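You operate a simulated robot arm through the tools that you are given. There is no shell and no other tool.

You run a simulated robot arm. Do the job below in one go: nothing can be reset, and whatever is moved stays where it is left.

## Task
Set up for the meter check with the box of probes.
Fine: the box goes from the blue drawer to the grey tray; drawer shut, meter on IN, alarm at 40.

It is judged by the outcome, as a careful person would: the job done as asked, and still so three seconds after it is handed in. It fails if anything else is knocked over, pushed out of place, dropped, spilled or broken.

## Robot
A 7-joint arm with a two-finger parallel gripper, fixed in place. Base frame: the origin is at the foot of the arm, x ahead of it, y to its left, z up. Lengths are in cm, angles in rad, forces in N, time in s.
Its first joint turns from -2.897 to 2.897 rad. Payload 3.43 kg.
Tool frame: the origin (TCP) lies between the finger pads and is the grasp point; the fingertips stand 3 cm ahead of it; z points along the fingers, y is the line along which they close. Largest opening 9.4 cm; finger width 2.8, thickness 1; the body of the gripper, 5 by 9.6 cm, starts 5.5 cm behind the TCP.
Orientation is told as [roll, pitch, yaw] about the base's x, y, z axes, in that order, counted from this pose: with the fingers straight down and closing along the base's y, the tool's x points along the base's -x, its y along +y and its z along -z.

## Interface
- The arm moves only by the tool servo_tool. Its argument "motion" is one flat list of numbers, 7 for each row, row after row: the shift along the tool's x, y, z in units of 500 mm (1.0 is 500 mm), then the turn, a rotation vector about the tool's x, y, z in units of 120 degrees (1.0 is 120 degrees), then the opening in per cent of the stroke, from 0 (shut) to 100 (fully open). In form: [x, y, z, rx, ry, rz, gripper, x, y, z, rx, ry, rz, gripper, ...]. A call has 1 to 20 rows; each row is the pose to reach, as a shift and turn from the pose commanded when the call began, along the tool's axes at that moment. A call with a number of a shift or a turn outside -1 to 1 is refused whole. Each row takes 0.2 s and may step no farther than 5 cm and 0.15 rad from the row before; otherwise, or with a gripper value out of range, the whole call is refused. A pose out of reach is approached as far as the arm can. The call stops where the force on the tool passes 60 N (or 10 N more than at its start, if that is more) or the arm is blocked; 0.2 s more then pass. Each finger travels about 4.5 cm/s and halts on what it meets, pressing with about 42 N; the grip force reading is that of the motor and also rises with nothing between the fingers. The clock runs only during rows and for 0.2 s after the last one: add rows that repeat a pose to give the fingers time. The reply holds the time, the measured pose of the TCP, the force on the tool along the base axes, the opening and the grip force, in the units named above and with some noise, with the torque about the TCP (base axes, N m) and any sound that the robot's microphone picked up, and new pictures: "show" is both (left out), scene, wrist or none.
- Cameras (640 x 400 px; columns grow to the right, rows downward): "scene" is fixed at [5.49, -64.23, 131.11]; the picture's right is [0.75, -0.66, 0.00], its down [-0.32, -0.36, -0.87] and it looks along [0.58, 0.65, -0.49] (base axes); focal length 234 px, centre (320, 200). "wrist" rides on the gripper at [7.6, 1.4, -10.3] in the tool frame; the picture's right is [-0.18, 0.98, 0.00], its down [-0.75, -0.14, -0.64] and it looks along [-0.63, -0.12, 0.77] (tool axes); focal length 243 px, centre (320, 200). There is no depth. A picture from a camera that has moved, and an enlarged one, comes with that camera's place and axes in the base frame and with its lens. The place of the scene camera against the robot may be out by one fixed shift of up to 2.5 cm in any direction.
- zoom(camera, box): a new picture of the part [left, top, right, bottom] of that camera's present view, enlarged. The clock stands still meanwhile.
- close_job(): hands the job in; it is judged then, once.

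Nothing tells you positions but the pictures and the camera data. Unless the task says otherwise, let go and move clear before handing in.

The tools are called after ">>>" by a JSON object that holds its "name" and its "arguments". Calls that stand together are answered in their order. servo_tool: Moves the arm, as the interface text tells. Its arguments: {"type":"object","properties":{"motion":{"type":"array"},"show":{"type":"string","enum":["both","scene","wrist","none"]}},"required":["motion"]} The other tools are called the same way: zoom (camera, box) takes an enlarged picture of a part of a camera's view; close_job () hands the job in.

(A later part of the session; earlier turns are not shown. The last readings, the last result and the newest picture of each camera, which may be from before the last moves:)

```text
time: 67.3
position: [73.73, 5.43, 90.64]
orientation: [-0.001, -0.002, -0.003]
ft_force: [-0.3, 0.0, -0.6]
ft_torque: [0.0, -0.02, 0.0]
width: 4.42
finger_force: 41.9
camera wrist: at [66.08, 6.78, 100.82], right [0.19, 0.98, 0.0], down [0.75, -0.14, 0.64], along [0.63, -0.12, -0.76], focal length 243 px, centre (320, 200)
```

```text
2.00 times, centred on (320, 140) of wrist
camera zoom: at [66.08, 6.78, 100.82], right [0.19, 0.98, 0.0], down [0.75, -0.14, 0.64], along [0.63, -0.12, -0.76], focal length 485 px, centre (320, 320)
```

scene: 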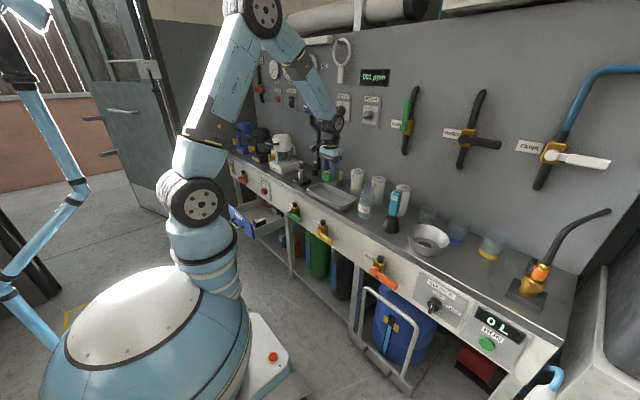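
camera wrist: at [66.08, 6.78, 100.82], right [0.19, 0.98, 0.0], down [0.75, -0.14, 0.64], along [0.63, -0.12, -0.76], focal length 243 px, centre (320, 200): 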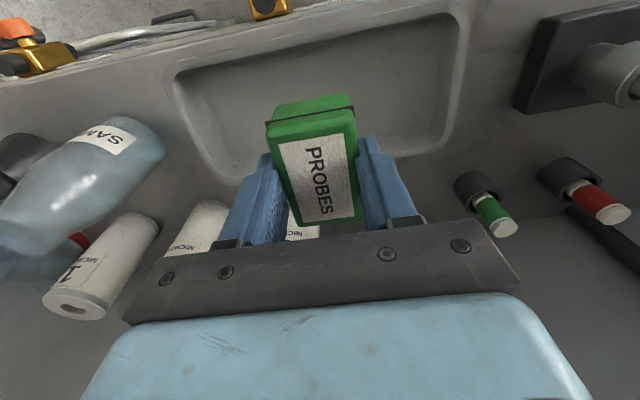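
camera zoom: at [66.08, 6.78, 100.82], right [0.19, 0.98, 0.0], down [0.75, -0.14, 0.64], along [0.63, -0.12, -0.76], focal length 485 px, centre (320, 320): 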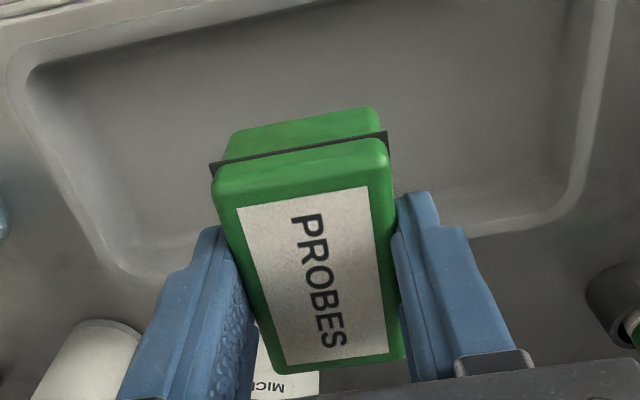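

The grip width dropped from 4.8 to 4.4 cm, so the box may have slid slightly in the fingers. I look closely at it before lowering.

>>> {"name": "zoom", "arguments": {"camera": "wrist", "box": [240, 80, 400, 240]}}

>>> {"name": "zoom", "arguments": {"camera": "scene", "box": [310, 145, 360, 195]}}

```text
2.50 times, centred on (320, 160) of wrist
camera zoom: at [66.08, 6.78, 100.82], right [0.19, 0.98, 0.0], down [0.75, -0.14, 0.64], along [0.63, -0.12, -0.76], focal length 606 px, centre (320, 300)
```

zoom: 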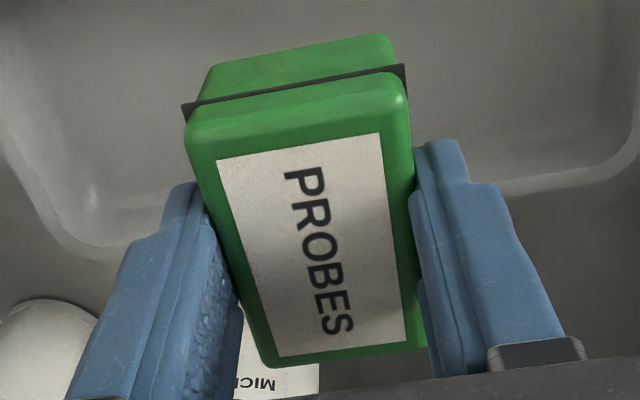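

```text
8.00 times, centred on (335, 170) of scene
camera zoom: at [5.49, -64.23, 131.11], right [0.75, -0.66, 0.0], down [-0.32, -0.36, -0.87], along [0.58, 0.65, -0.49], focal length 1870 px, centre (200, 440)
```

zoom: 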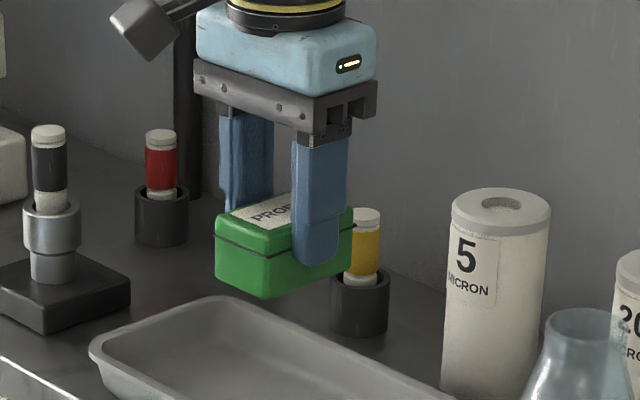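

The box is still held, with the tips near the seam. I lower it into the tray in gentle steps.

>>> {"name": "servo_tool", "arguments": {"motion": [0.002, 0.004, 0.02, 0, 0, 0, 20, 0.002, 0.004, 0.045, 0, 0, 0, 20, 0.002, 0.004, 0.075, 0, 0, 0, 20, 0.002, 0.004, 0.105, 0, 0, 0, 20, 0.002, 0.004, 0.13, 0, 0, 0, 20, 0.002, 0.004, 0.15, 0, 0, 0, 20, 0.002, 0.004, 0.155, 0, 0, 0, 20], "show": "both"}}

>>> {"name": "zoom", "arguments": {"camera": "scene", "box": [290, 150, 370, 220]}}

```text
time: 68.9
position: [73.62, 5.47, 82.95]
orientation: [-0.002, -0.002, -0.001]
ft_force: [-1.1, 0.0, -0.8]
ft_torque: [-0.01, 0.01, 0.0]
width: 4.4
finger_force: 42.0
camera wrist: at [65.97, 6.87, 93.13], right [0.19, 0.98, 0.0], down [0.75, -0.14, 0.64], along [0.63, -0.12, -0.77], focal length 243 px, centre (320, 200)
```

scene: 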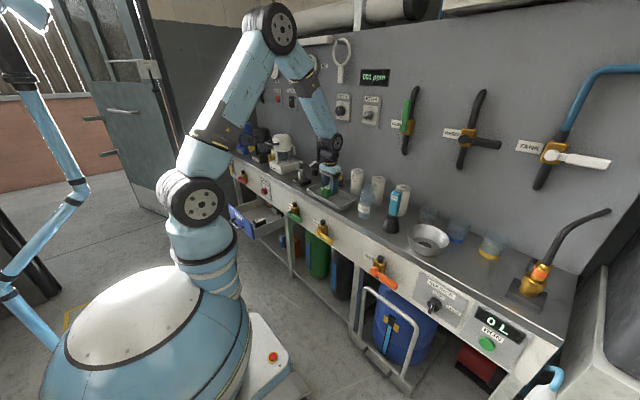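
wrist: 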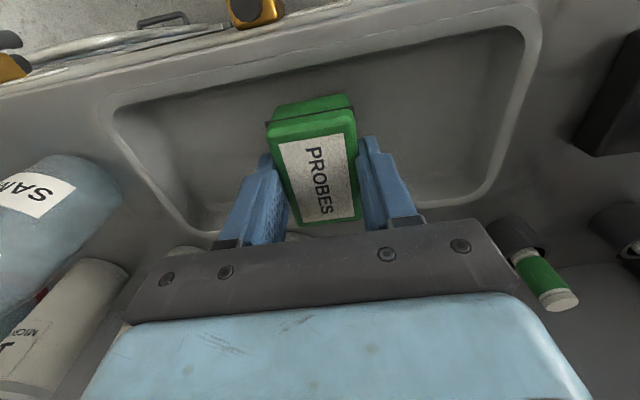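

```text
5.71 times, centred on (330, 185) of scene
camera zoom: at [5.49, -64.23, 131.11], right [0.75, -0.66, 0.0], down [-0.32, -0.36, -0.87], along [0.58, 0.65, -0.49], focal length 1336 px, centre (263, 286)
```

zoom: 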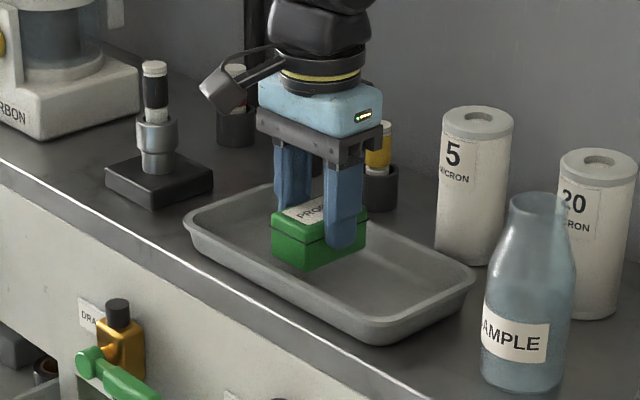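

The box is just above the tray floor. I lower in 3 mm steps and watch the force.

>>> {"name": "servo_tool", "arguments": {"motion": [0, 0, 0.006, 0, 0, 0, 20, 0, 0, 0.012, 0, 0, 0, 20, 0, 0, 0.018, 0, 0, 0, 20], "show": "none"}}

>>> {"name": "servo_tool", "arguments": {"motion": [0, 0, 0.005, 0, 0, 0, 20, 0, 0, 0.01, 0, 0, 0, 20], "show": "none"}}

```text
time: 69.7
position: [73.68, 5.62, 81.89]
orientation: [-0.003, -0.003, -0.001]
ft_force: [0.2, 0.0, -1.0]
ft_torque: [-0.01, 0.04, -0.02]
width: 4.41
finger_force: 42.0
```

```text
time: 70.3
position: [73.64, 5.62, 81.47]
orientation: [-0.003, -0.002, 0.0]
ft_force: [0.6, -0.3, -0.4]
ft_torque: [-0.01, -0.03, 0.0]
width: 4.4
finger_force: 42.4
```

>>> {"name": "zoom", "arguments": {"camera": "scene", "box": [305, 165, 365, 215]}}

>>> {"name": "servo_tool", "arguments": {"motion": [0, 0, 0.004, 0, 0, 0, 20, 0, 0, 0.008, 0, 0, 0, 20], "show": "none"}}

```text
8.00 times, centred on (335, 190) of scene
camera zoom: at [5.49, -64.23, 131.11], right [0.75, -0.66, 0.0], down [-0.32, -0.36, -0.87], along [0.58, 0.65, -0.49], focal length 1870 px, centre (200, 280)
```

zoom: 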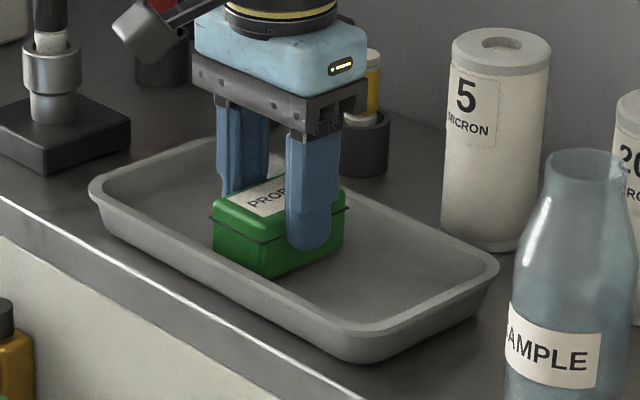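

```text
time: 70.9
position: [73.67, 5.45, 81.14]
orientation: [-0.001, -0.003, -0.002]
ft_force: [-2.0, 1.2, 4.7]
ft_torque: [0.02, -0.12, 0.0]
width: 4.4
finger_force: 41.9
```

The force shows the box touching the tray floor. I open the fingers and lift straight up.

>>> {"name": "servo_tool", "arguments": {"motion": [0, 0, 0.001, 0, 0, 0, 45, 0, 0, 0.001, 0, 0, 0, 52, 0, 0, 0.001, 0, 0, 0, 65, 0, 0, 0.001, 0, 0, 0, 80, 0, 0, 0.001, 0, 0, 0, 80], "show": "both"}}

>>> {"name": "zoom", "arguments": {"camera": "scene", "box": [305, 165, 365, 215]}}

```text
time: 72.1
position: [73.69, 5.53, 80.97]
orientation: [-0.002, -0.001, -0.003]
ft_force: [0.4, -0.1, -0.1]
ft_torque: [-0.03, 0.0, 0.01]
width: 7.5
finger_force: 0.0
camera wrist: at [66.1, 6.9, 91.22], right [0.19, 0.98, 0.0], down [0.75, -0.14, 0.64], along [0.63, -0.12, -0.77], focal length 243 px, centre (320, 200)
```

scene: 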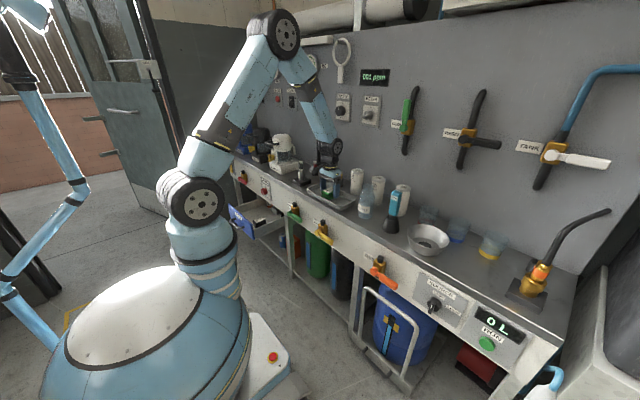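
wrist: 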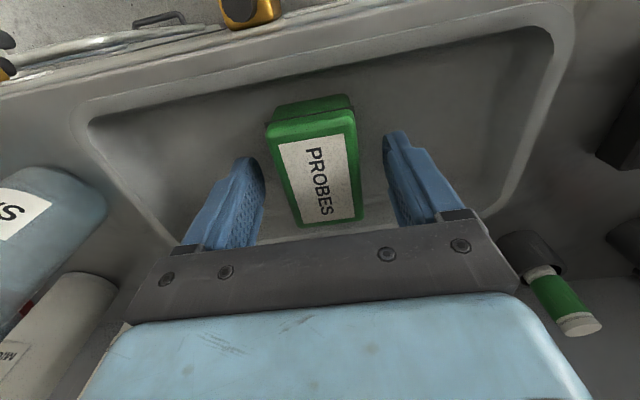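

```text
8.00 times, centred on (335, 190) of scene
camera zoom: at [5.49, -64.23, 131.11], right [0.75, -0.66, 0.0], down [-0.32, -0.36, -0.87], along [0.58, 0.65, -0.49], focal length 1870 px, centre (200, 280)
```

zoom: 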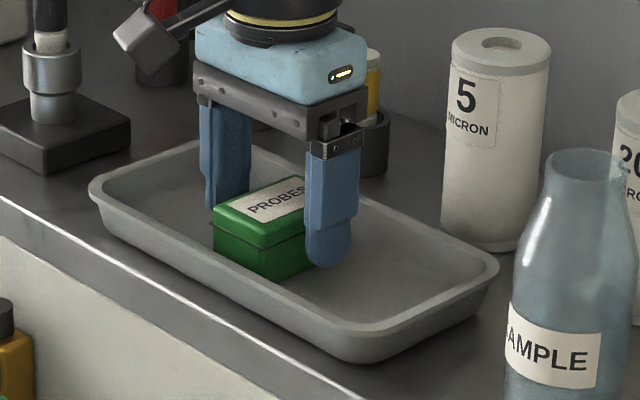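

The PROBES box sits flat in the tray. I lift straight up and clear.

>>> {"name": "servo_tool", "arguments": {"motion": [0, 0, -0.03, 0, 0, 0, 80, 0, 0, -0.08, 0, 0, 0, 80, 0, 0, -0.15, 0, 0, 0, 80, 0, 0, -0.23, 0, 0, 0, 80, 0, 0, -0.31, 0, 0, 0, 80, 0, 0, -0.39, 0, 0, 0, 80, 0, 0, -0.47, 0, 0, 0, 80, 0.07, 0, -0.54, 0, 0, 0, 80, 0.15, 0, -0.58, 0, 0, 0, 80, 0.23, 0, -0.6, 0, 0, 0, 80], "show": "both"}}

>>> {"name": "zoom", "arguments": {"camera": "scene", "box": [280, 160, 380, 230]}}

```text
time: 74.3
position: [62.2, 5.5, 110.79]
orientation: [-0.001, 0.001, -0.001]
ft_force: [0.8, -0.4, -0.6]
ft_torque: [-0.03, 0.06, -0.02]
width: 7.5
finger_force: 0.0
camera wrist: at [54.59, 6.94, 121.09], right [0.19, 0.98, 0.0], down [0.75, -0.14, 0.64], along [0.63, -0.12, -0.77], focal length 243 px, centre (320, 200)
```

scene: 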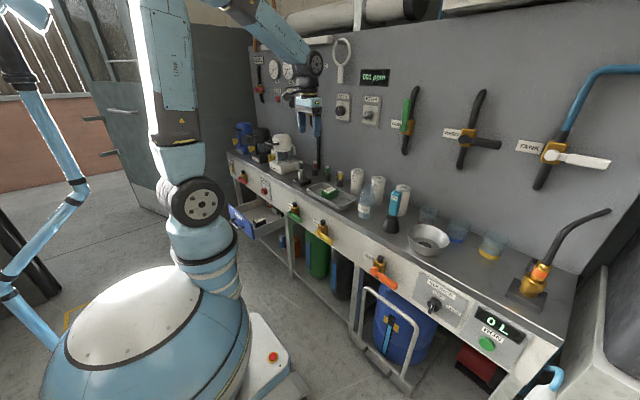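
wrist: 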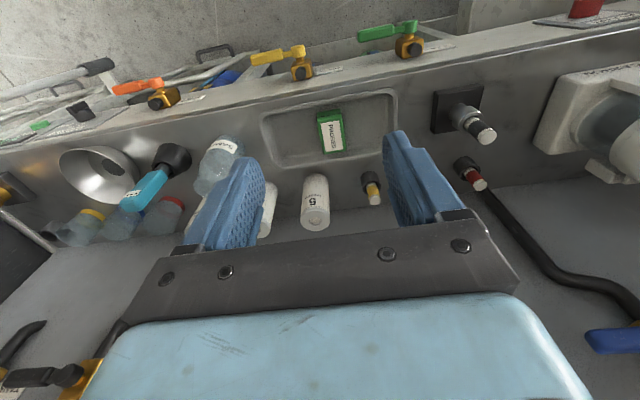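

```text
5.71 times, centred on (330, 195) of scene
camera zoom: at [5.49, -64.23, 131.11], right [0.75, -0.66, 0.0], down [-0.32, -0.36, -0.87], along [0.58, 0.65, -0.49], focal length 1336 px, centre (263, 229)
```

zoom: 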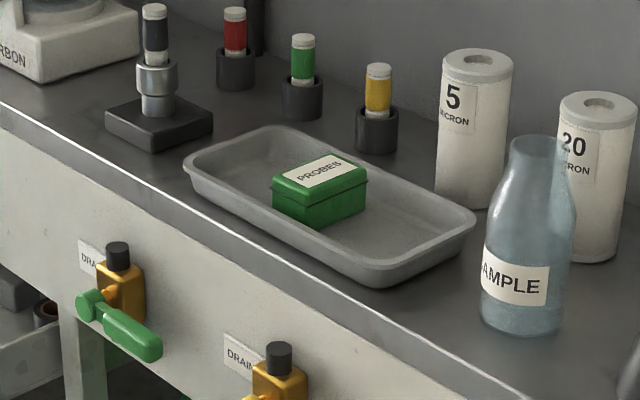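

The box is well placed in the tray and nothing else moved. Next is the METER switch: I back off and pitch the tool up so that the camera faces the wall panel.

>>> {"name": "servo_tool", "arguments": {"motion": [0.03, 0, 0, 0, -0.06, 0, 80, 0.06, 0, 0, 0, -0.12, 0, 80, 0.09, 0, 0, 0, -0.18, 0, 80, 0.12, 0, 0, 0, -0.24, 0, 80, 0.15, 0, 0, 0, -0.3, 0, 80, 0.18, 0, 0, 0, -0.36, 0, 80, 0.2, 0, 0, 0, -0.4167, 0, 80], "show": "both"}}

```text
time: 75.9
position: [54.37, 6.06, 113.45]
orientation: [0.0, -0.874, 0.001]
ft_force: [-0.3, -0.3, 0.2]
ft_torque: [0.03, 0.02, 0.03]
width: 7.53
finger_force: 0.0
out of reach, approached as far as the arm can: row 6, 7
camera wrist: at [41.6, 7.54, 114.22], right [0.12, 0.98, 0.14], down [-0.01, -0.14, 0.99], along [0.99, -0.12, -0.01], focal length 243 px, centre (320, 200)
```

scene: 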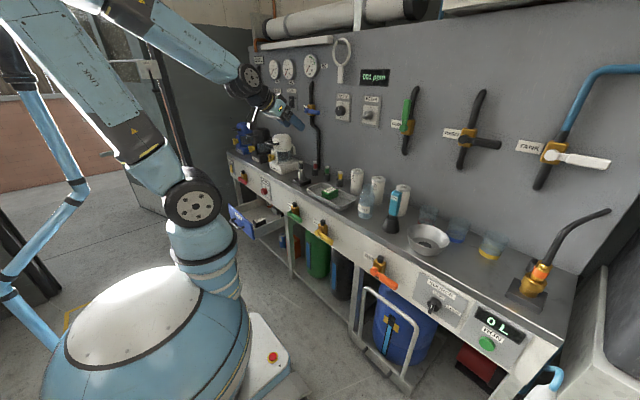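
wrist: 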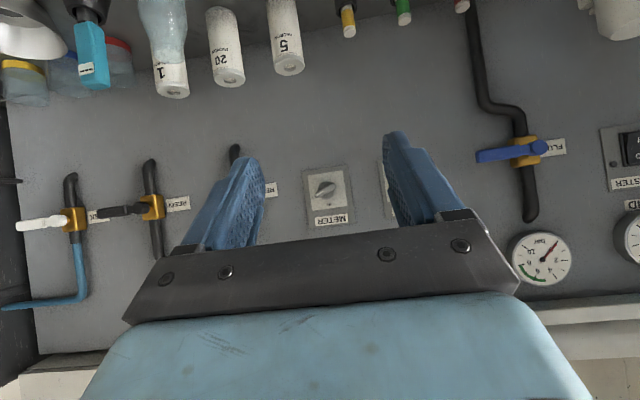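

The METER plate is straight ahead now. I enlarge it.

>>> {"name": "zoom", "arguments": {"camera": "wrist", "box": [285, 150, 375, 230]}}

>>> {"name": "zoom", "arguments": {"camera": "scene", "box": [345, 85, 395, 130]}}

```text
5.00 times, centred on (330, 190) of wrist
camera zoom: at [41.6, 7.54, 114.22], right [0.12, 0.98, 0.14], down [-0.01, -0.14, 0.99], along [0.99, -0.12, -0.01], focal length 1213 px, centre (270, 250)
```

zoom: 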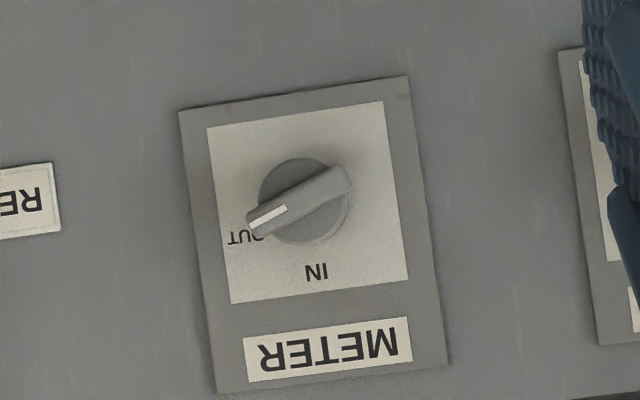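

```text
8.89 times, centred on (370, 108) of scene
camera zoom: at [5.49, -64.23, 131.11], right [0.75, -0.66, 0.0], down [-0.32, -0.36, -0.87], along [0.58, 0.65, -0.49], focal length 2078 px, centre (-124, 1022)
```

zoom: 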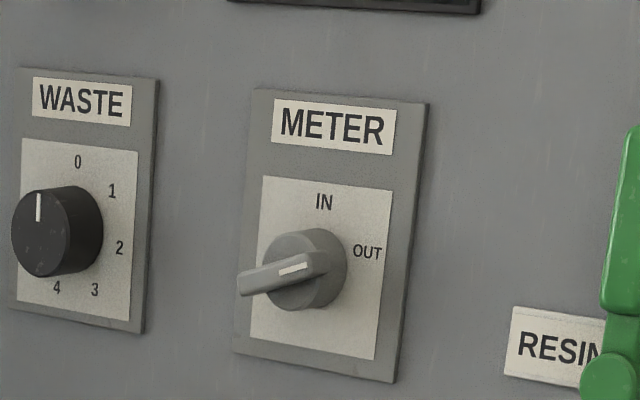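

The METER switch's white mark points to OUT (about 70° right of IN), so it must turn 70° counter-clockwise to IN. I take its centre to be near (95, 3, 112) and move level toward it, stopping 20 cm short.

>>> {"name": "servo_tool", "arguments": {"motion": [-0.0401, -0.0102, 0.056, 0, -0.0555, 0, 80, -0.0802, -0.0204, 0.1119, 0, -0.1109, 0, 80, -0.1203, -0.0306, 0.1679, 0, -0.1664, 0, 80, -0.1604, -0.0408, 0.2239, 0, -0.2218, 0, 80, -0.2005, -0.051, 0.2798, 0, -0.2773, 0, 80, -0.2406, -0.0612, 0.3358, 0, -0.3327, 0, 80, -0.2406, -0.0612, 0.3358, 0, -0.3327, 0, 80], "show": "both"}}

>>> {"name": "zoom", "arguments": {"camera": "wrist", "box": [260, 30, 400, 170]}}

```text
time: 77.5
position: [75.02, 3.14, 112.02]
orientation: [-2.408, -1.569, 2.405]
ft_force: [-0.7, -0.1, 0.1]
ft_torque: [-0.01, 0.01, 0.05]
width: 7.52
finger_force: 0.0
camera wrist: at [64.85, 4.56, 104.36], right [0.0, 0.98, 0.18], down [-0.64, -0.14, 0.75], along [0.77, -0.12, 0.63], focal length 243 px, centre (320, 200)
```

scene: 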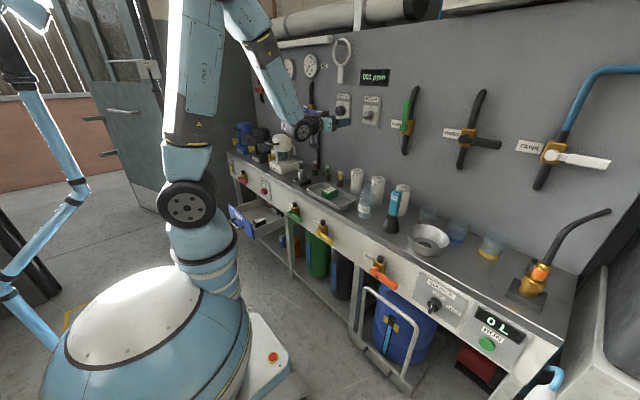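
wrist: 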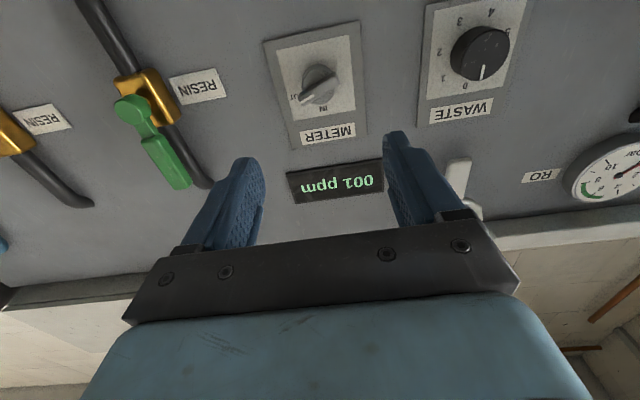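

```text
2.86 times, centred on (330, 100) of wrist
camera zoom: at [64.85, 4.56, 104.36], right [0.0, 0.98, 0.18], down [-0.64, -0.14, 0.75], along [0.77, -0.12, 0.63], focal length 693 px, centre (291, 486)
```

zoom: 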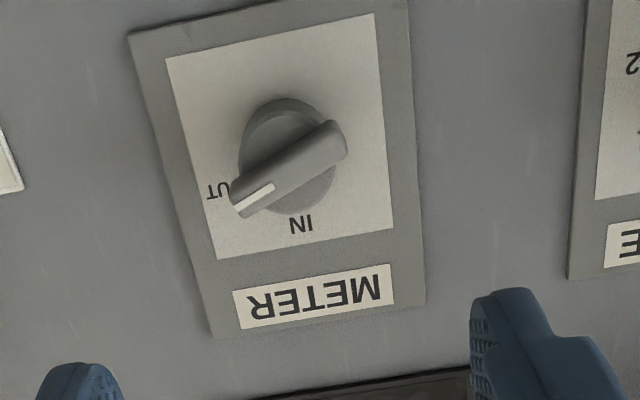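

The METER switch's axis is at (y 2.95, z 111.85), plate at x≈95.6 and the grip bar's front at x≈92.4. I roll the tool +70° so that the fingers straddle the bar.

>>> {"name": "servo_tool", "arguments": {"motion": [0, 0, 0, 0, 0, 0.0648, 80, 0, 0, 0, 0, 0, 0.1296, 80, 0, 0, 0, 0, 0, 0.1944, 80, 0, 0, 0, 0, 0, 0.2593, 80, 0, 0, 0, 0, 0, 0.3241, 80, 0, 0, 0, 0, 0, 0.3889, 80, 0, 0, 0, 0, 0, 0.4537, 80, 0, 0, 0, 0, 0, 0.5185, 80, 0, 0, 0, 0, 0, 0.5833, 80, 0, 0, 0, 0, 0, 0.5833, 80], "show": "both"}}

>>> {"name": "zoom", "arguments": {"camera": "wrist", "box": [250, 20, 400, 170]}}

```text
time: 79.7
position: [74.9, 3.11, 112.09]
orientation: [1.574, -0.348, -1.573]
ft_force: [-0.1, -0.5, 0.4]
ft_torque: [0.01, 0.03, -0.02]
width: 7.5
finger_force: 0.1
camera wrist: at [64.71, 10.69, 110.78], right [0.0, 0.16, 0.99], down [-0.64, -0.76, 0.12], along [0.77, -0.63, 0.11], focal length 243 px, centre (320, 200)
```

scene: 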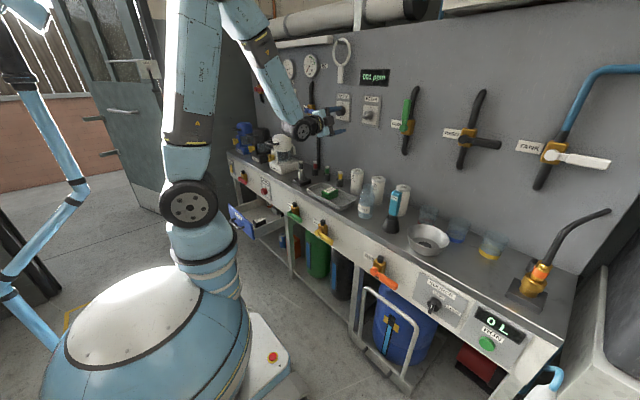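
wrist: 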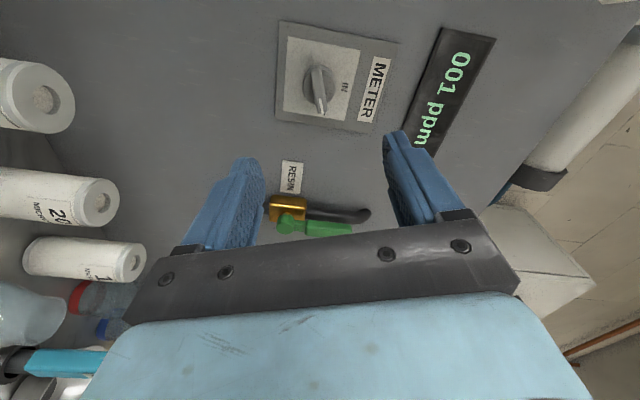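

```text
2.67 times, centred on (325, 95) of wrist
camera zoom: at [64.71, 10.69, 110.78], right [0.0, 0.16, 0.99], down [-0.64, -0.76, 0.12], along [0.77, -0.63, 0.11], focal length 647 px, centre (307, 480)
```

zoom: 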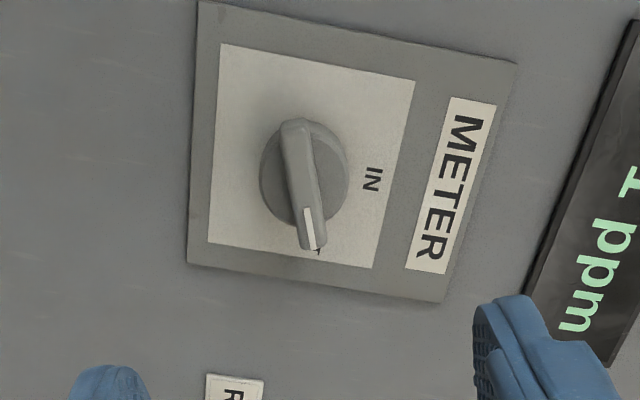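

The fingers are aligned with the switch's bar at +70° roll. I move forward to x≈87 with a 2 mm correction and check again.

>>> {"name": "servo_tool", "arguments": {"motion": [0, -0.002, 0.06, 0, 0, 0, 70, 0, -0.004, 0.13, 0, 0, 0, 60, 0, -0.004, 0.2, 0, 0, 0, 60, 0, -0.004, 0.24, 0, 0, 0, 60, 0, -0.004, 0.24, 0, 0, 0, 60], "show": "both"}}

>>> {"name": "zoom", "arguments": {"camera": "wrist", "box": [230, 60, 410, 200]}}

>>> {"name": "zoom", "arguments": {"camera": "scene", "box": [310, 70, 410, 150]}}

```text
time: 80.9
position: [86.83, 2.89, 111.95]
orientation: [1.573, -0.351, -1.573]
ft_force: [1.5, -0.8, 0.9]
ft_torque: [-0.02, 0.01, -0.01]
width: 5.65
finger_force: 0.0
camera wrist: at [76.54, 10.56, 110.69], right [0.0, 0.16, 0.99], down [-0.64, -0.76, 0.13], along [0.77, -0.63, 0.11], focal length 243 px, centre (320, 200)
```

scene: 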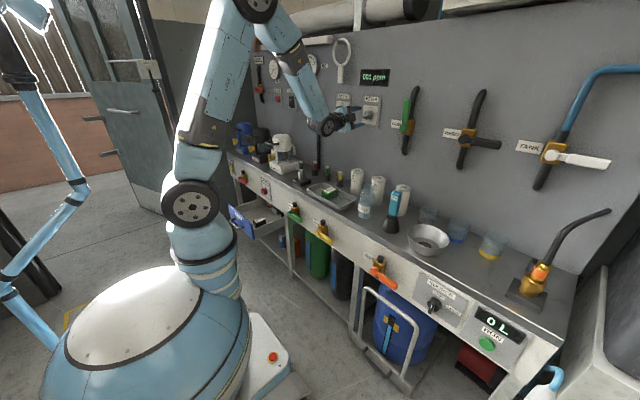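
wrist: 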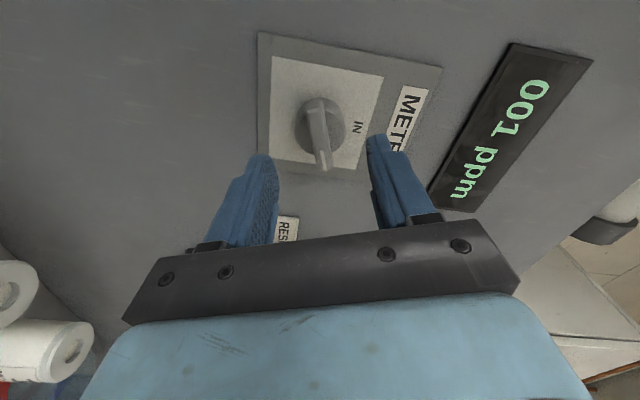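

```text
2.86 times, centred on (320, 130) of wrist
camera zoom: at [76.54, 10.56, 110.69], right [0.0, 0.16, 0.99], down [-0.64, -0.76, 0.13], along [0.77, -0.63, 0.11], focal length 693 px, centre (320, 400)
```

zoom: 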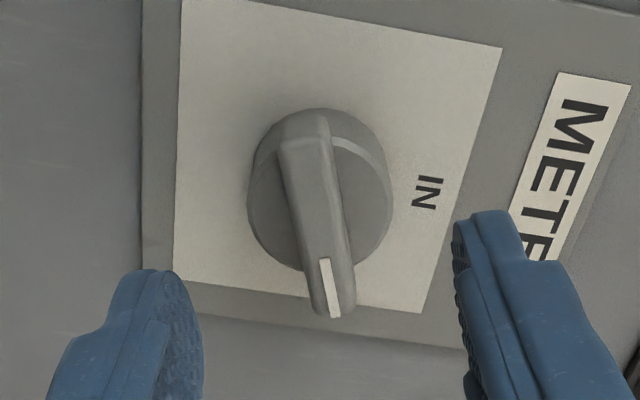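

```text
5.00 times, centred on (360, 110) of scene
camera zoom: at [5.49, -64.23, 131.11], right [0.75, -0.66, 0.0], down [-0.32, -0.36, -0.87], along [0.58, 0.65, -0.49], focal length 1169 px, centre (120, 650)
```

zoom: 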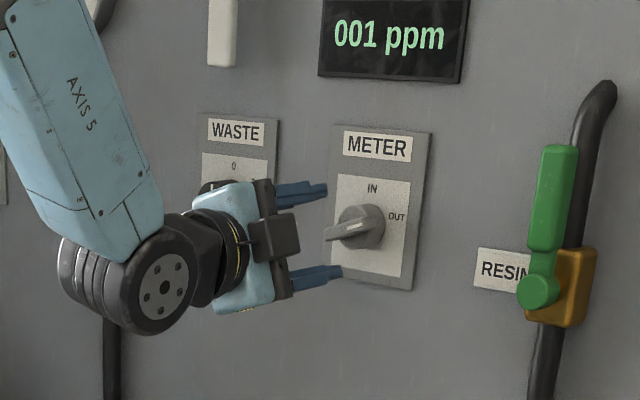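

The bar is centred between the fingers; its front is at x≈92.4 and the disc behind it at about 94.6. I go forward 4.1 cm so that the tips stay just clear of the disc.

>>> {"name": "servo_tool", "arguments": {"motion": [0, 0, 0.04, 0, 0, 0, 60, 0, 0, 0.07, 0, 0, 0, 60, 0, 0, 0.082, 0, 0, 0, 60, 0, 0, 0.082, 0, 0, 0, 60], "show": "wrist"}}

>>> {"name": "zoom", "arguments": {"camera": "wrist", "box": [230, 80, 410, 220]}}

```text
time: 81.9
position: [90.83, 3.14, 111.97]
orientation: [1.572, -0.351, -1.57]
ft_force: [0.8, 0.3, 1.1]
ft_torque: [-0.01, 0.01, -0.02]
width: 5.65
finger_force: 0.1
camera wrist: at [80.68, 10.65, 110.67], right [0.0, 0.16, 0.99], down [-0.64, -0.76, 0.13], along [0.77, -0.63, 0.11], focal length 243 px, centre (320, 200)
```

wrist: 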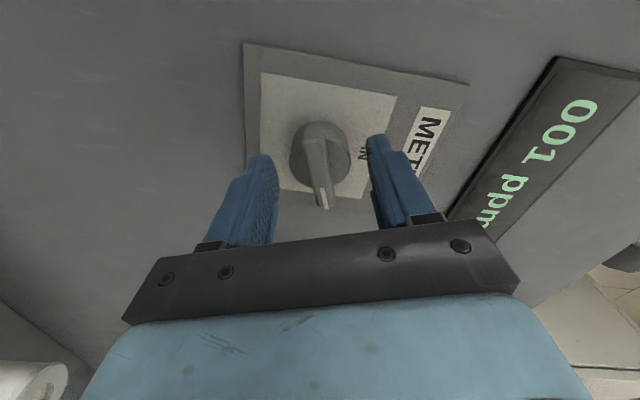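

```text
2.86 times, centred on (320, 150) of wrist
camera zoom: at [80.68, 10.65, 110.67], right [0.0, 0.16, 0.99], down [-0.64, -0.76, 0.13], along [0.77, -0.63, 0.11], focal length 693 px, centre (320, 343)
```

zoom: 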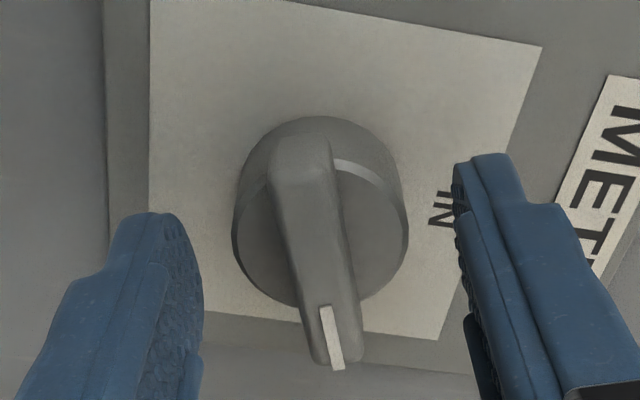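

All is aligned and without contact. I close on the bar.

>>> {"name": "servo_tool", "arguments": {"motion": [0, 0, 0, 0, 0, 0, 40, 0, 0, 0, 0, 0, 0, 10, 0, 0, 0, 0, 0, 0, 5, 0, 0, 0, 0, 0, 0, 5, 0, 0, 0, 0, 0, 0, 5, 0, 0, 0, 0, 0, 0, 5], "show": "wrist"}}

```text
time: 83.3
position: [91.02, 3.06, 112.02]
orientation: [1.573, -0.349, -1.571]
ft_force: [1.0, 0.6, 0.5]
ft_torque: [-0.01, 0.13, -0.06]
width: 3.76
finger_force: 44.7
camera wrist: at [80.68, 10.64, 110.67], right [0.0, 0.16, 0.99], down [-0.64, -0.76, 0.13], along [0.77, -0.63, 0.11], focal length 243 px, centre (320, 200)
```

wrist: 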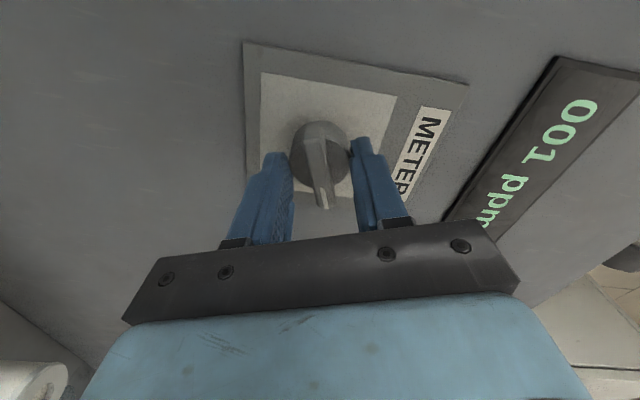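

The fingers closed on the round disc (3.8 cm) instead of the bar, so the tips are a bit too deep. I open, back off 9 mm and close again.

>>> {"name": "servo_tool", "arguments": {"motion": [0, 0, 0, 0, 0, 0, 50, 0, 0, 0, 0, 0, 0, 50, 0, 0, -0.018, 0, 0, 0, 50, 0, 0, -0.018, 0, 0, 0, 30, 0, 0, -0.018, 0, 0, 0, 5, 0, 0, -0.018, 0, 0, 0, 5, 0, 0, -0.018, 0, 0, 0, 5, 0, 0, -0.018, 0, 0, 0, 5, 0, 0, -0.018, 0, 0, 0, 5], "show": "wrist"}}

>>> {"name": "zoom", "arguments": {"camera": "wrist", "box": [230, 80, 410, 220]}}

```text
time: 85.3
position: [90.04, 3.0, 111.92]
orientation: [1.572, -0.35, -1.572]
ft_force: [-0.7, 0.4, 0.0]
ft_torque: [-0.01, 0.01, 0.12]
width: 1.18
finger_force: 44.9
camera wrist: at [79.77, 10.63, 110.67], right [0.0, 0.16, 0.99], down [-0.64, -0.76, 0.13], along [0.77, -0.63, 0.11], focal length 243 px, centre (320, 200)
```

wrist: 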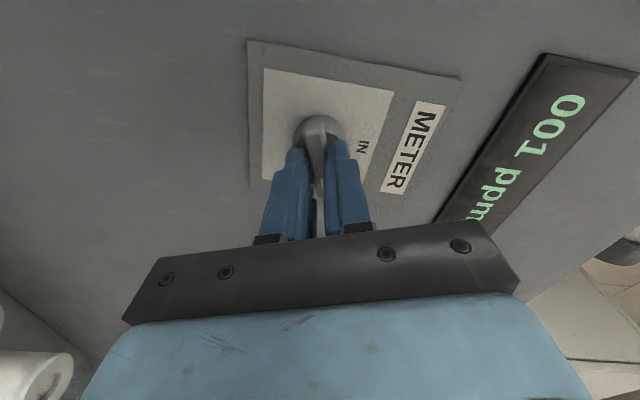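

```text
2.86 times, centred on (320, 150) of wrist
camera zoom: at [79.77, 10.63, 110.67], right [0.0, 0.16, 0.99], down [-0.64, -0.76, 0.13], along [0.77, -0.63, 0.11], focal length 693 px, centre (320, 343)
```

zoom: 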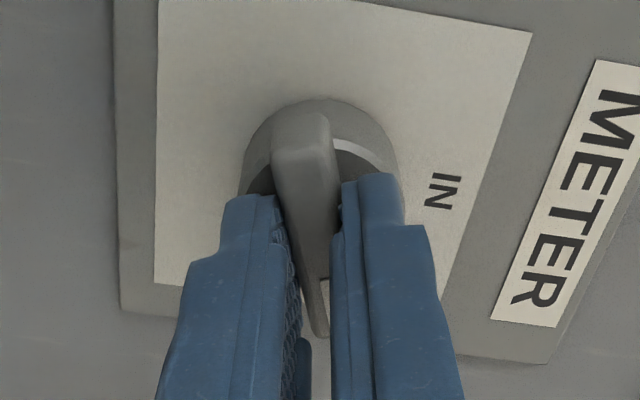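

The bar itself is gripped now (1.2 cm). I turn it counter-clockwise toward IN, half way first.

>>> {"name": "servo_tool", "arguments": {"motion": [0, 0, 0, 0, 0, -0.0324, 5, 0, 0, 0, 0, 0, -0.0648, 5, 0, 0, 0, 0, 0, -0.0972, 5, 0, 0, 0, 0, 0, -0.1296, 5, 0, 0, 0, 0, 0, -0.162, 5, 0, 0, 0, 0, 0, -0.1944, 5, 0, 0, 0, 0, 0, -0.2268, 5, 0, 0, 0, 0, 0, -0.2592, 5, 0, 0, 0, 0, 0, -0.2917, 5], "show": "wrist"}}

```text
time: 87.3
position: [89.96, 2.92, 111.9]
orientation: [1.574, -0.963, -1.575]
ft_force: [-26.3, -2.3, -5.4]
ft_torque: [-0.02, 0.61, 0.33]
width: 1.19
finger_force: 45.0
camera wrist: at [79.78, 8.49, 106.5], right [0.0, 0.7, 0.71], down [-0.64, -0.55, 0.54], along [0.77, -0.46, 0.45], focal length 243 px, centre (320, 200)
```

wrist: 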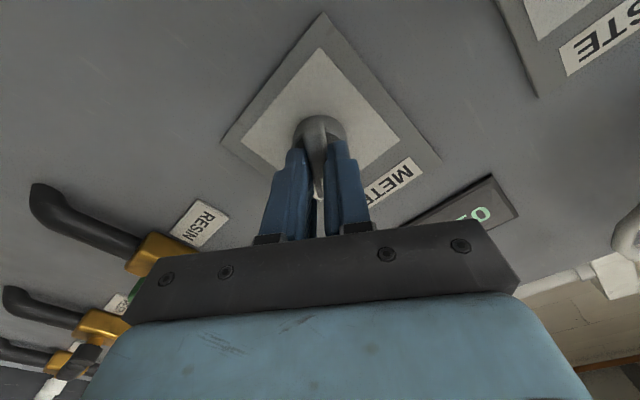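

It turns well, with a slight push back along x. I ease back 1 mm and turn the second half.

>>> {"name": "servo_tool", "arguments": {"motion": [0, 0, -0.002, 0, 0, -0.0324, 5, 0, 0, -0.002, 0, 0, -0.0648, 5, 0, 0, -0.002, 0, 0, -0.0972, 5, 0, 0, -0.002, 0, 0, -0.1296, 5, 0, 0, -0.002, 0, 0, -0.162, 5, 0, 0, -0.002, 0, 0, -0.1944, 5, 0, 0, -0.002, 0, 0, -0.2268, 5, 0, 0, -0.002, 0, 0, -0.2592, 5, 0, 0, -0.002, 0, 0, -0.2917, 5, 0, 0, -0.002, 0, 0, -0.2917, 5], "show": "both"}}

>>> {"name": "zoom", "arguments": {"camera": "scene", "box": [320, 70, 410, 140]}}

```text
time: 89.5
position: [89.95, 2.99, 112.13]
orientation: [-1.842, -1.569, 1.839]
ft_force: [-15.9, 3.3, -9.0]
ft_torque: [0.12, -0.54, 0.15]
width: 1.18
finger_force: 45.3
camera wrist: at [79.77, 4.36, 104.31], right [0.0, 0.98, 0.18], down [-0.64, -0.14, 0.75], along [0.77, -0.12, 0.63], focal length 243 px, centre (320, 200)
```

scene: 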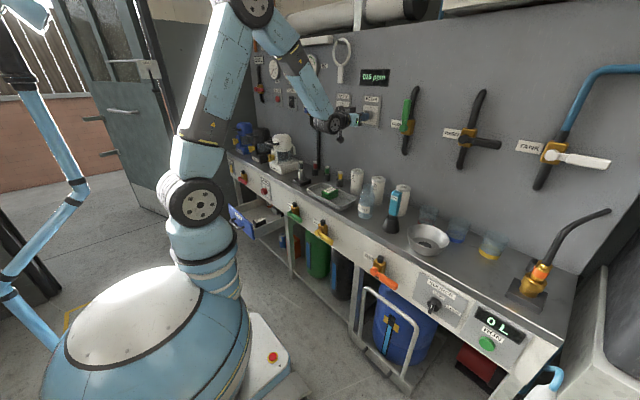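
wrist: 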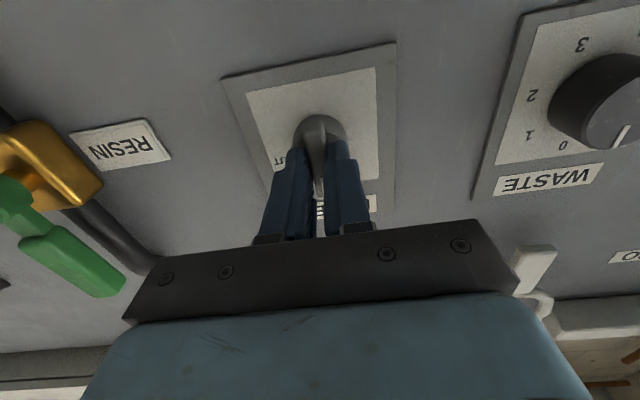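

```text
5.71 times, centred on (365, 105) of scene
camera zoom: at [5.49, -64.23, 131.11], right [0.75, -0.66, 0.0], down [-0.32, -0.36, -0.87], along [0.58, 0.65, -0.49], focal length 1336 px, centre (63, 743)
```

zoom: 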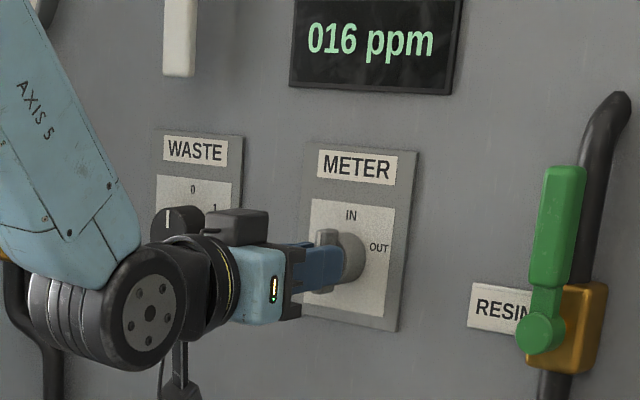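

The display changed from 001 to 016 ppm, so the meter has switched to IN. I let go, back off and check the pointer.

>>> {"name": "servo_tool", "arguments": {"motion": [0, 0, 0, 0, 0, 0, 30, 0, 0, 0, 0, 0, 0, 50, 0, 0, 0, 0, 0, 0, 50, 0, 0, -0.04, 0, 0, 0, 50, 0, 0, -0.1, 0, 0, 0, 50, 0, 0, -0.17, 0, 0, 0, 50, 0, 0, -0.24, 0, 0, 0, 50, 0, 0, -0.3, 0, 0, 0, 50], "show": "both"}}

>>> {"name": "zoom", "arguments": {"camera": "wrist", "box": [260, 30, 400, 170]}}

>>> {"name": "zoom", "arguments": {"camera": "scene", "box": [340, 60, 400, 130]}}

```text
time: 91.3
position: [75.11, 2.98, 112.11]
orientation: [-2.065, -1.568, 2.064]
ft_force: [0.0, 0.2, -0.2]
ft_torque: [0.01, -0.03, 0.01]
width: 4.7
finger_force: 0.1
camera wrist: at [64.86, 4.36, 104.39], right [0.0, 0.98, 0.18], down [-0.64, -0.14, 0.75], along [0.77, -0.12, 0.63], focal length 243 px, centre (320, 200)
```

scene: 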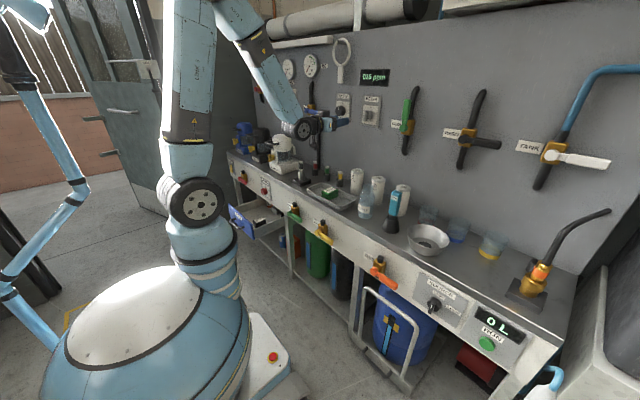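
wrist: 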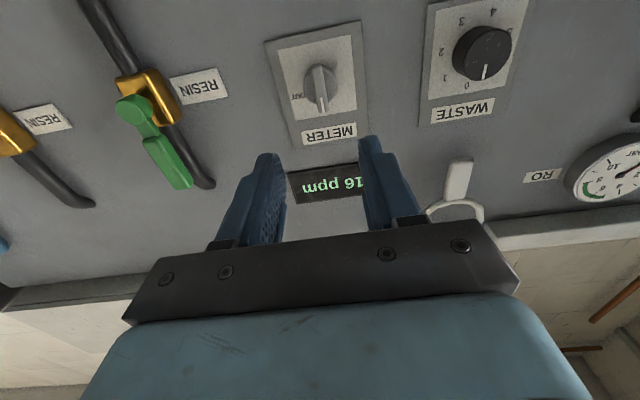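

```text
2.86 times, centred on (330, 100) of wrist
camera zoom: at [64.86, 4.36, 104.39], right [0.0, 0.98, 0.18], down [-0.64, -0.14, 0.75], along [0.77, -0.12, 0.63], focal length 693 px, centre (291, 486)
```

zoom: 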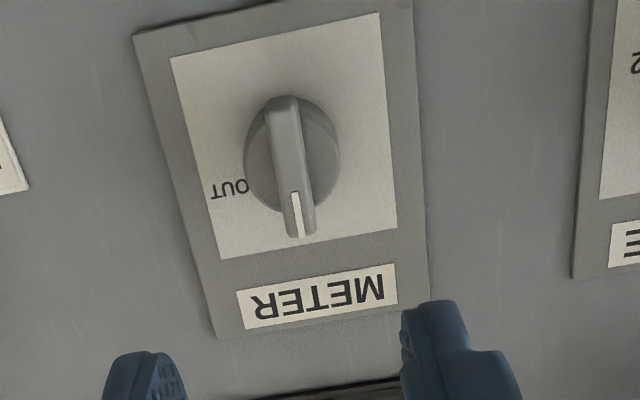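

```text
5.71 times, centred on (370, 95) of scene
camera zoom: at [5.49, -64.23, 131.11], right [0.75, -0.66, 0.0], down [-0.32, -0.36, -0.87], along [0.58, 0.65, -0.49], focal length 1336 px, centre (34, 800)
```

zoom: 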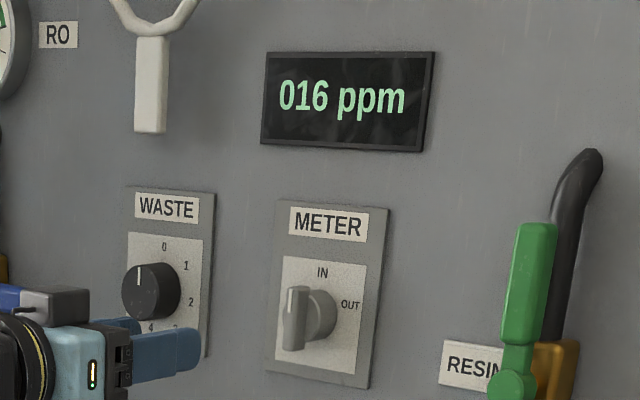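

METER stands on IN and the pointer is upright. Last comes shutting the drawer: I back away from the wall and bring the tool to point down again.

>>> {"name": "servo_tool", "arguments": {"motion": [0, 0.005, -0.03, 0, 0.068, 0, 30, 0, 0.01, -0.06, 0, 0.136, 0, 20, 0, 0.015, -0.09, 0, 0.204, 0, 10, 0, 0.02, -0.12, 0, 0.272, 0, 0, 0, 0.025, -0.15, 0, 0.34, 0, 0, 0, 0.03, -0.18, 0, 0.408, 0, 0, 0, 0.035, -0.21, 0, 0.476, 0, 0, 0, 0.04, -0.24, 0, 0.544, 0, 0, 0, 0.045, -0.26, 0, 0.612, 0, 0, 0, 0.05, -0.27, 0, 0.68, 0, 0, 0, 0.05, -0.27, 0, 0.75, 0, 0], "show": "both"}}

```text
time: 93.7
position: [61.41, 5.58, 112.08]
orientation: [-0.003, 0.0, -0.001]
ft_force: [-0.6, 0.6, -0.1]
ft_torque: [-0.03, -0.06, 0.02]
width: 0.0
finger_force: 33.3
out of reach, approached as far as the arm can: row 5
camera wrist: at [53.91, 6.95, 122.24], right [0.19, 0.98, 0.0], down [0.75, -0.14, 0.64], along [0.63, -0.12, -0.77], focal length 243 px, centre (320, 200)
```

scene: 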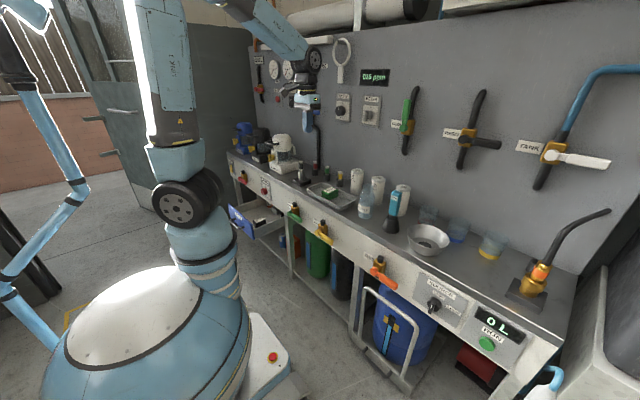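
wrist: 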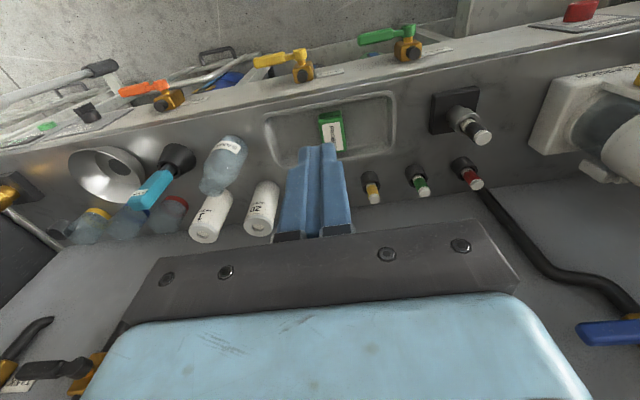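

The gripper is closed and clear. I swing back to (40, 40) in front of the bench.

>>> {"name": "servo_tool", "arguments": {"motion": [0.0476, 0.0764, 0, 0, 0, 0, 0, 0.0951, 0.1529, 0, 0, 0, 0, 0, 0.1427, 0.2293, 0, 0, 0, 0, 0, 0.1902, 0.3058, 0, 0, 0, 0, 0, 0.2378, 0.3822, 0, 0, 0, 0, 0, 0.2853, 0.4587, 0, 0, 0, 0, 0, 0.3329, 0.5351, 0, 0, 0, 0, 0, 0.3804, 0.6116, 0, 0, 0, 0, 0, 0.428, 0.688, 0, 0, 0, 0, 0], "show": "both"}}

```text
time: 95.7
position: [40.14, 40.12, 111.87]
orientation: [-0.003, -0.002, -0.004]
ft_force: [-0.6, -1.1, 0.4]
ft_torque: [-0.02, -0.03, -0.02]
width: 0.0
finger_force: 33.0
camera wrist: at [32.55, 41.5, 122.05], right [0.19, 0.98, 0.0], down [0.75, -0.14, 0.64], along [0.63, -0.12, -0.77], focal length 243 px, centre (320, 200)
```

scene: 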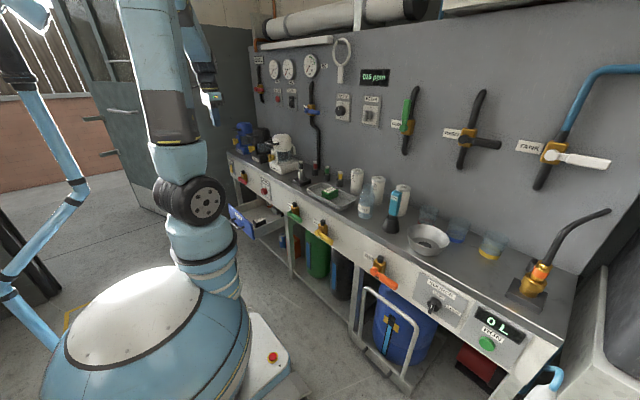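
wrist: 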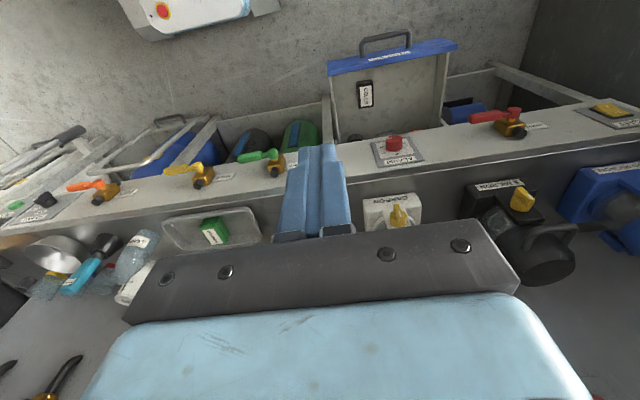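

The drawer is seen open below, with its front at x≈47. I descend in front of it as before, pitching the tool forward by 50°.

>>> {"name": "servo_tool", "arguments": {"motion": [-0.0034, 0.0316, 0.0871, 0, 0, 0, 0, -0.0067, 0.0633, 0.1742, 0, 0, 0, 0, -0.0101, 0.0949, 0.2613, 0, 0, 0, 0, -0.0135, 0.1265, 0.3484, 0, -0.052, 0, 0, -0.0168, 0.1582, 0.4355, 0, -0.104, 0, 0, -0.0202, 0.1898, 0.5225, 0, -0.156, 0, 0, -0.0235, 0.2215, 0.6096, 0, -0.208, 0, 0, -0.0269, 0.2531, 0.6967, 0, -0.26, 0, 0, -0.0303, 0.2847, 0.7838, 0, -0.3125, 0, 0, -0.0336, 0.3164, 0.8709, 0, -0.3645, 0, 0, -0.037, 0.348, 0.958, 0, -0.4167, 0, 0], "show": "both"}}

```text
time: 98.1
position: [42.19, 57.24, 63.96]
orientation: [0.0, -0.876, -0.002]
ft_force: [1.2, 0.1, -0.6]
ft_torque: [0.04, 0.02, 0.04]
width: 0.01
finger_force: 33.3
camera wrist: at [29.46, 58.59, 64.48], right [0.12, 0.98, 0.14], down [-0.01, -0.14, 0.99], along [0.99, -0.12, -0.01], focal length 243 px, centre (320, 200)
```

scene: 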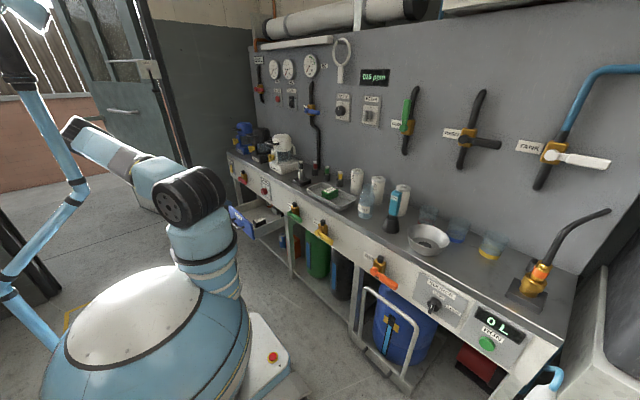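
wrist: 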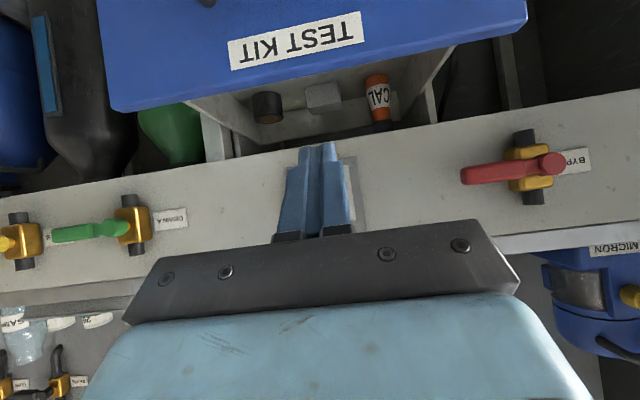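

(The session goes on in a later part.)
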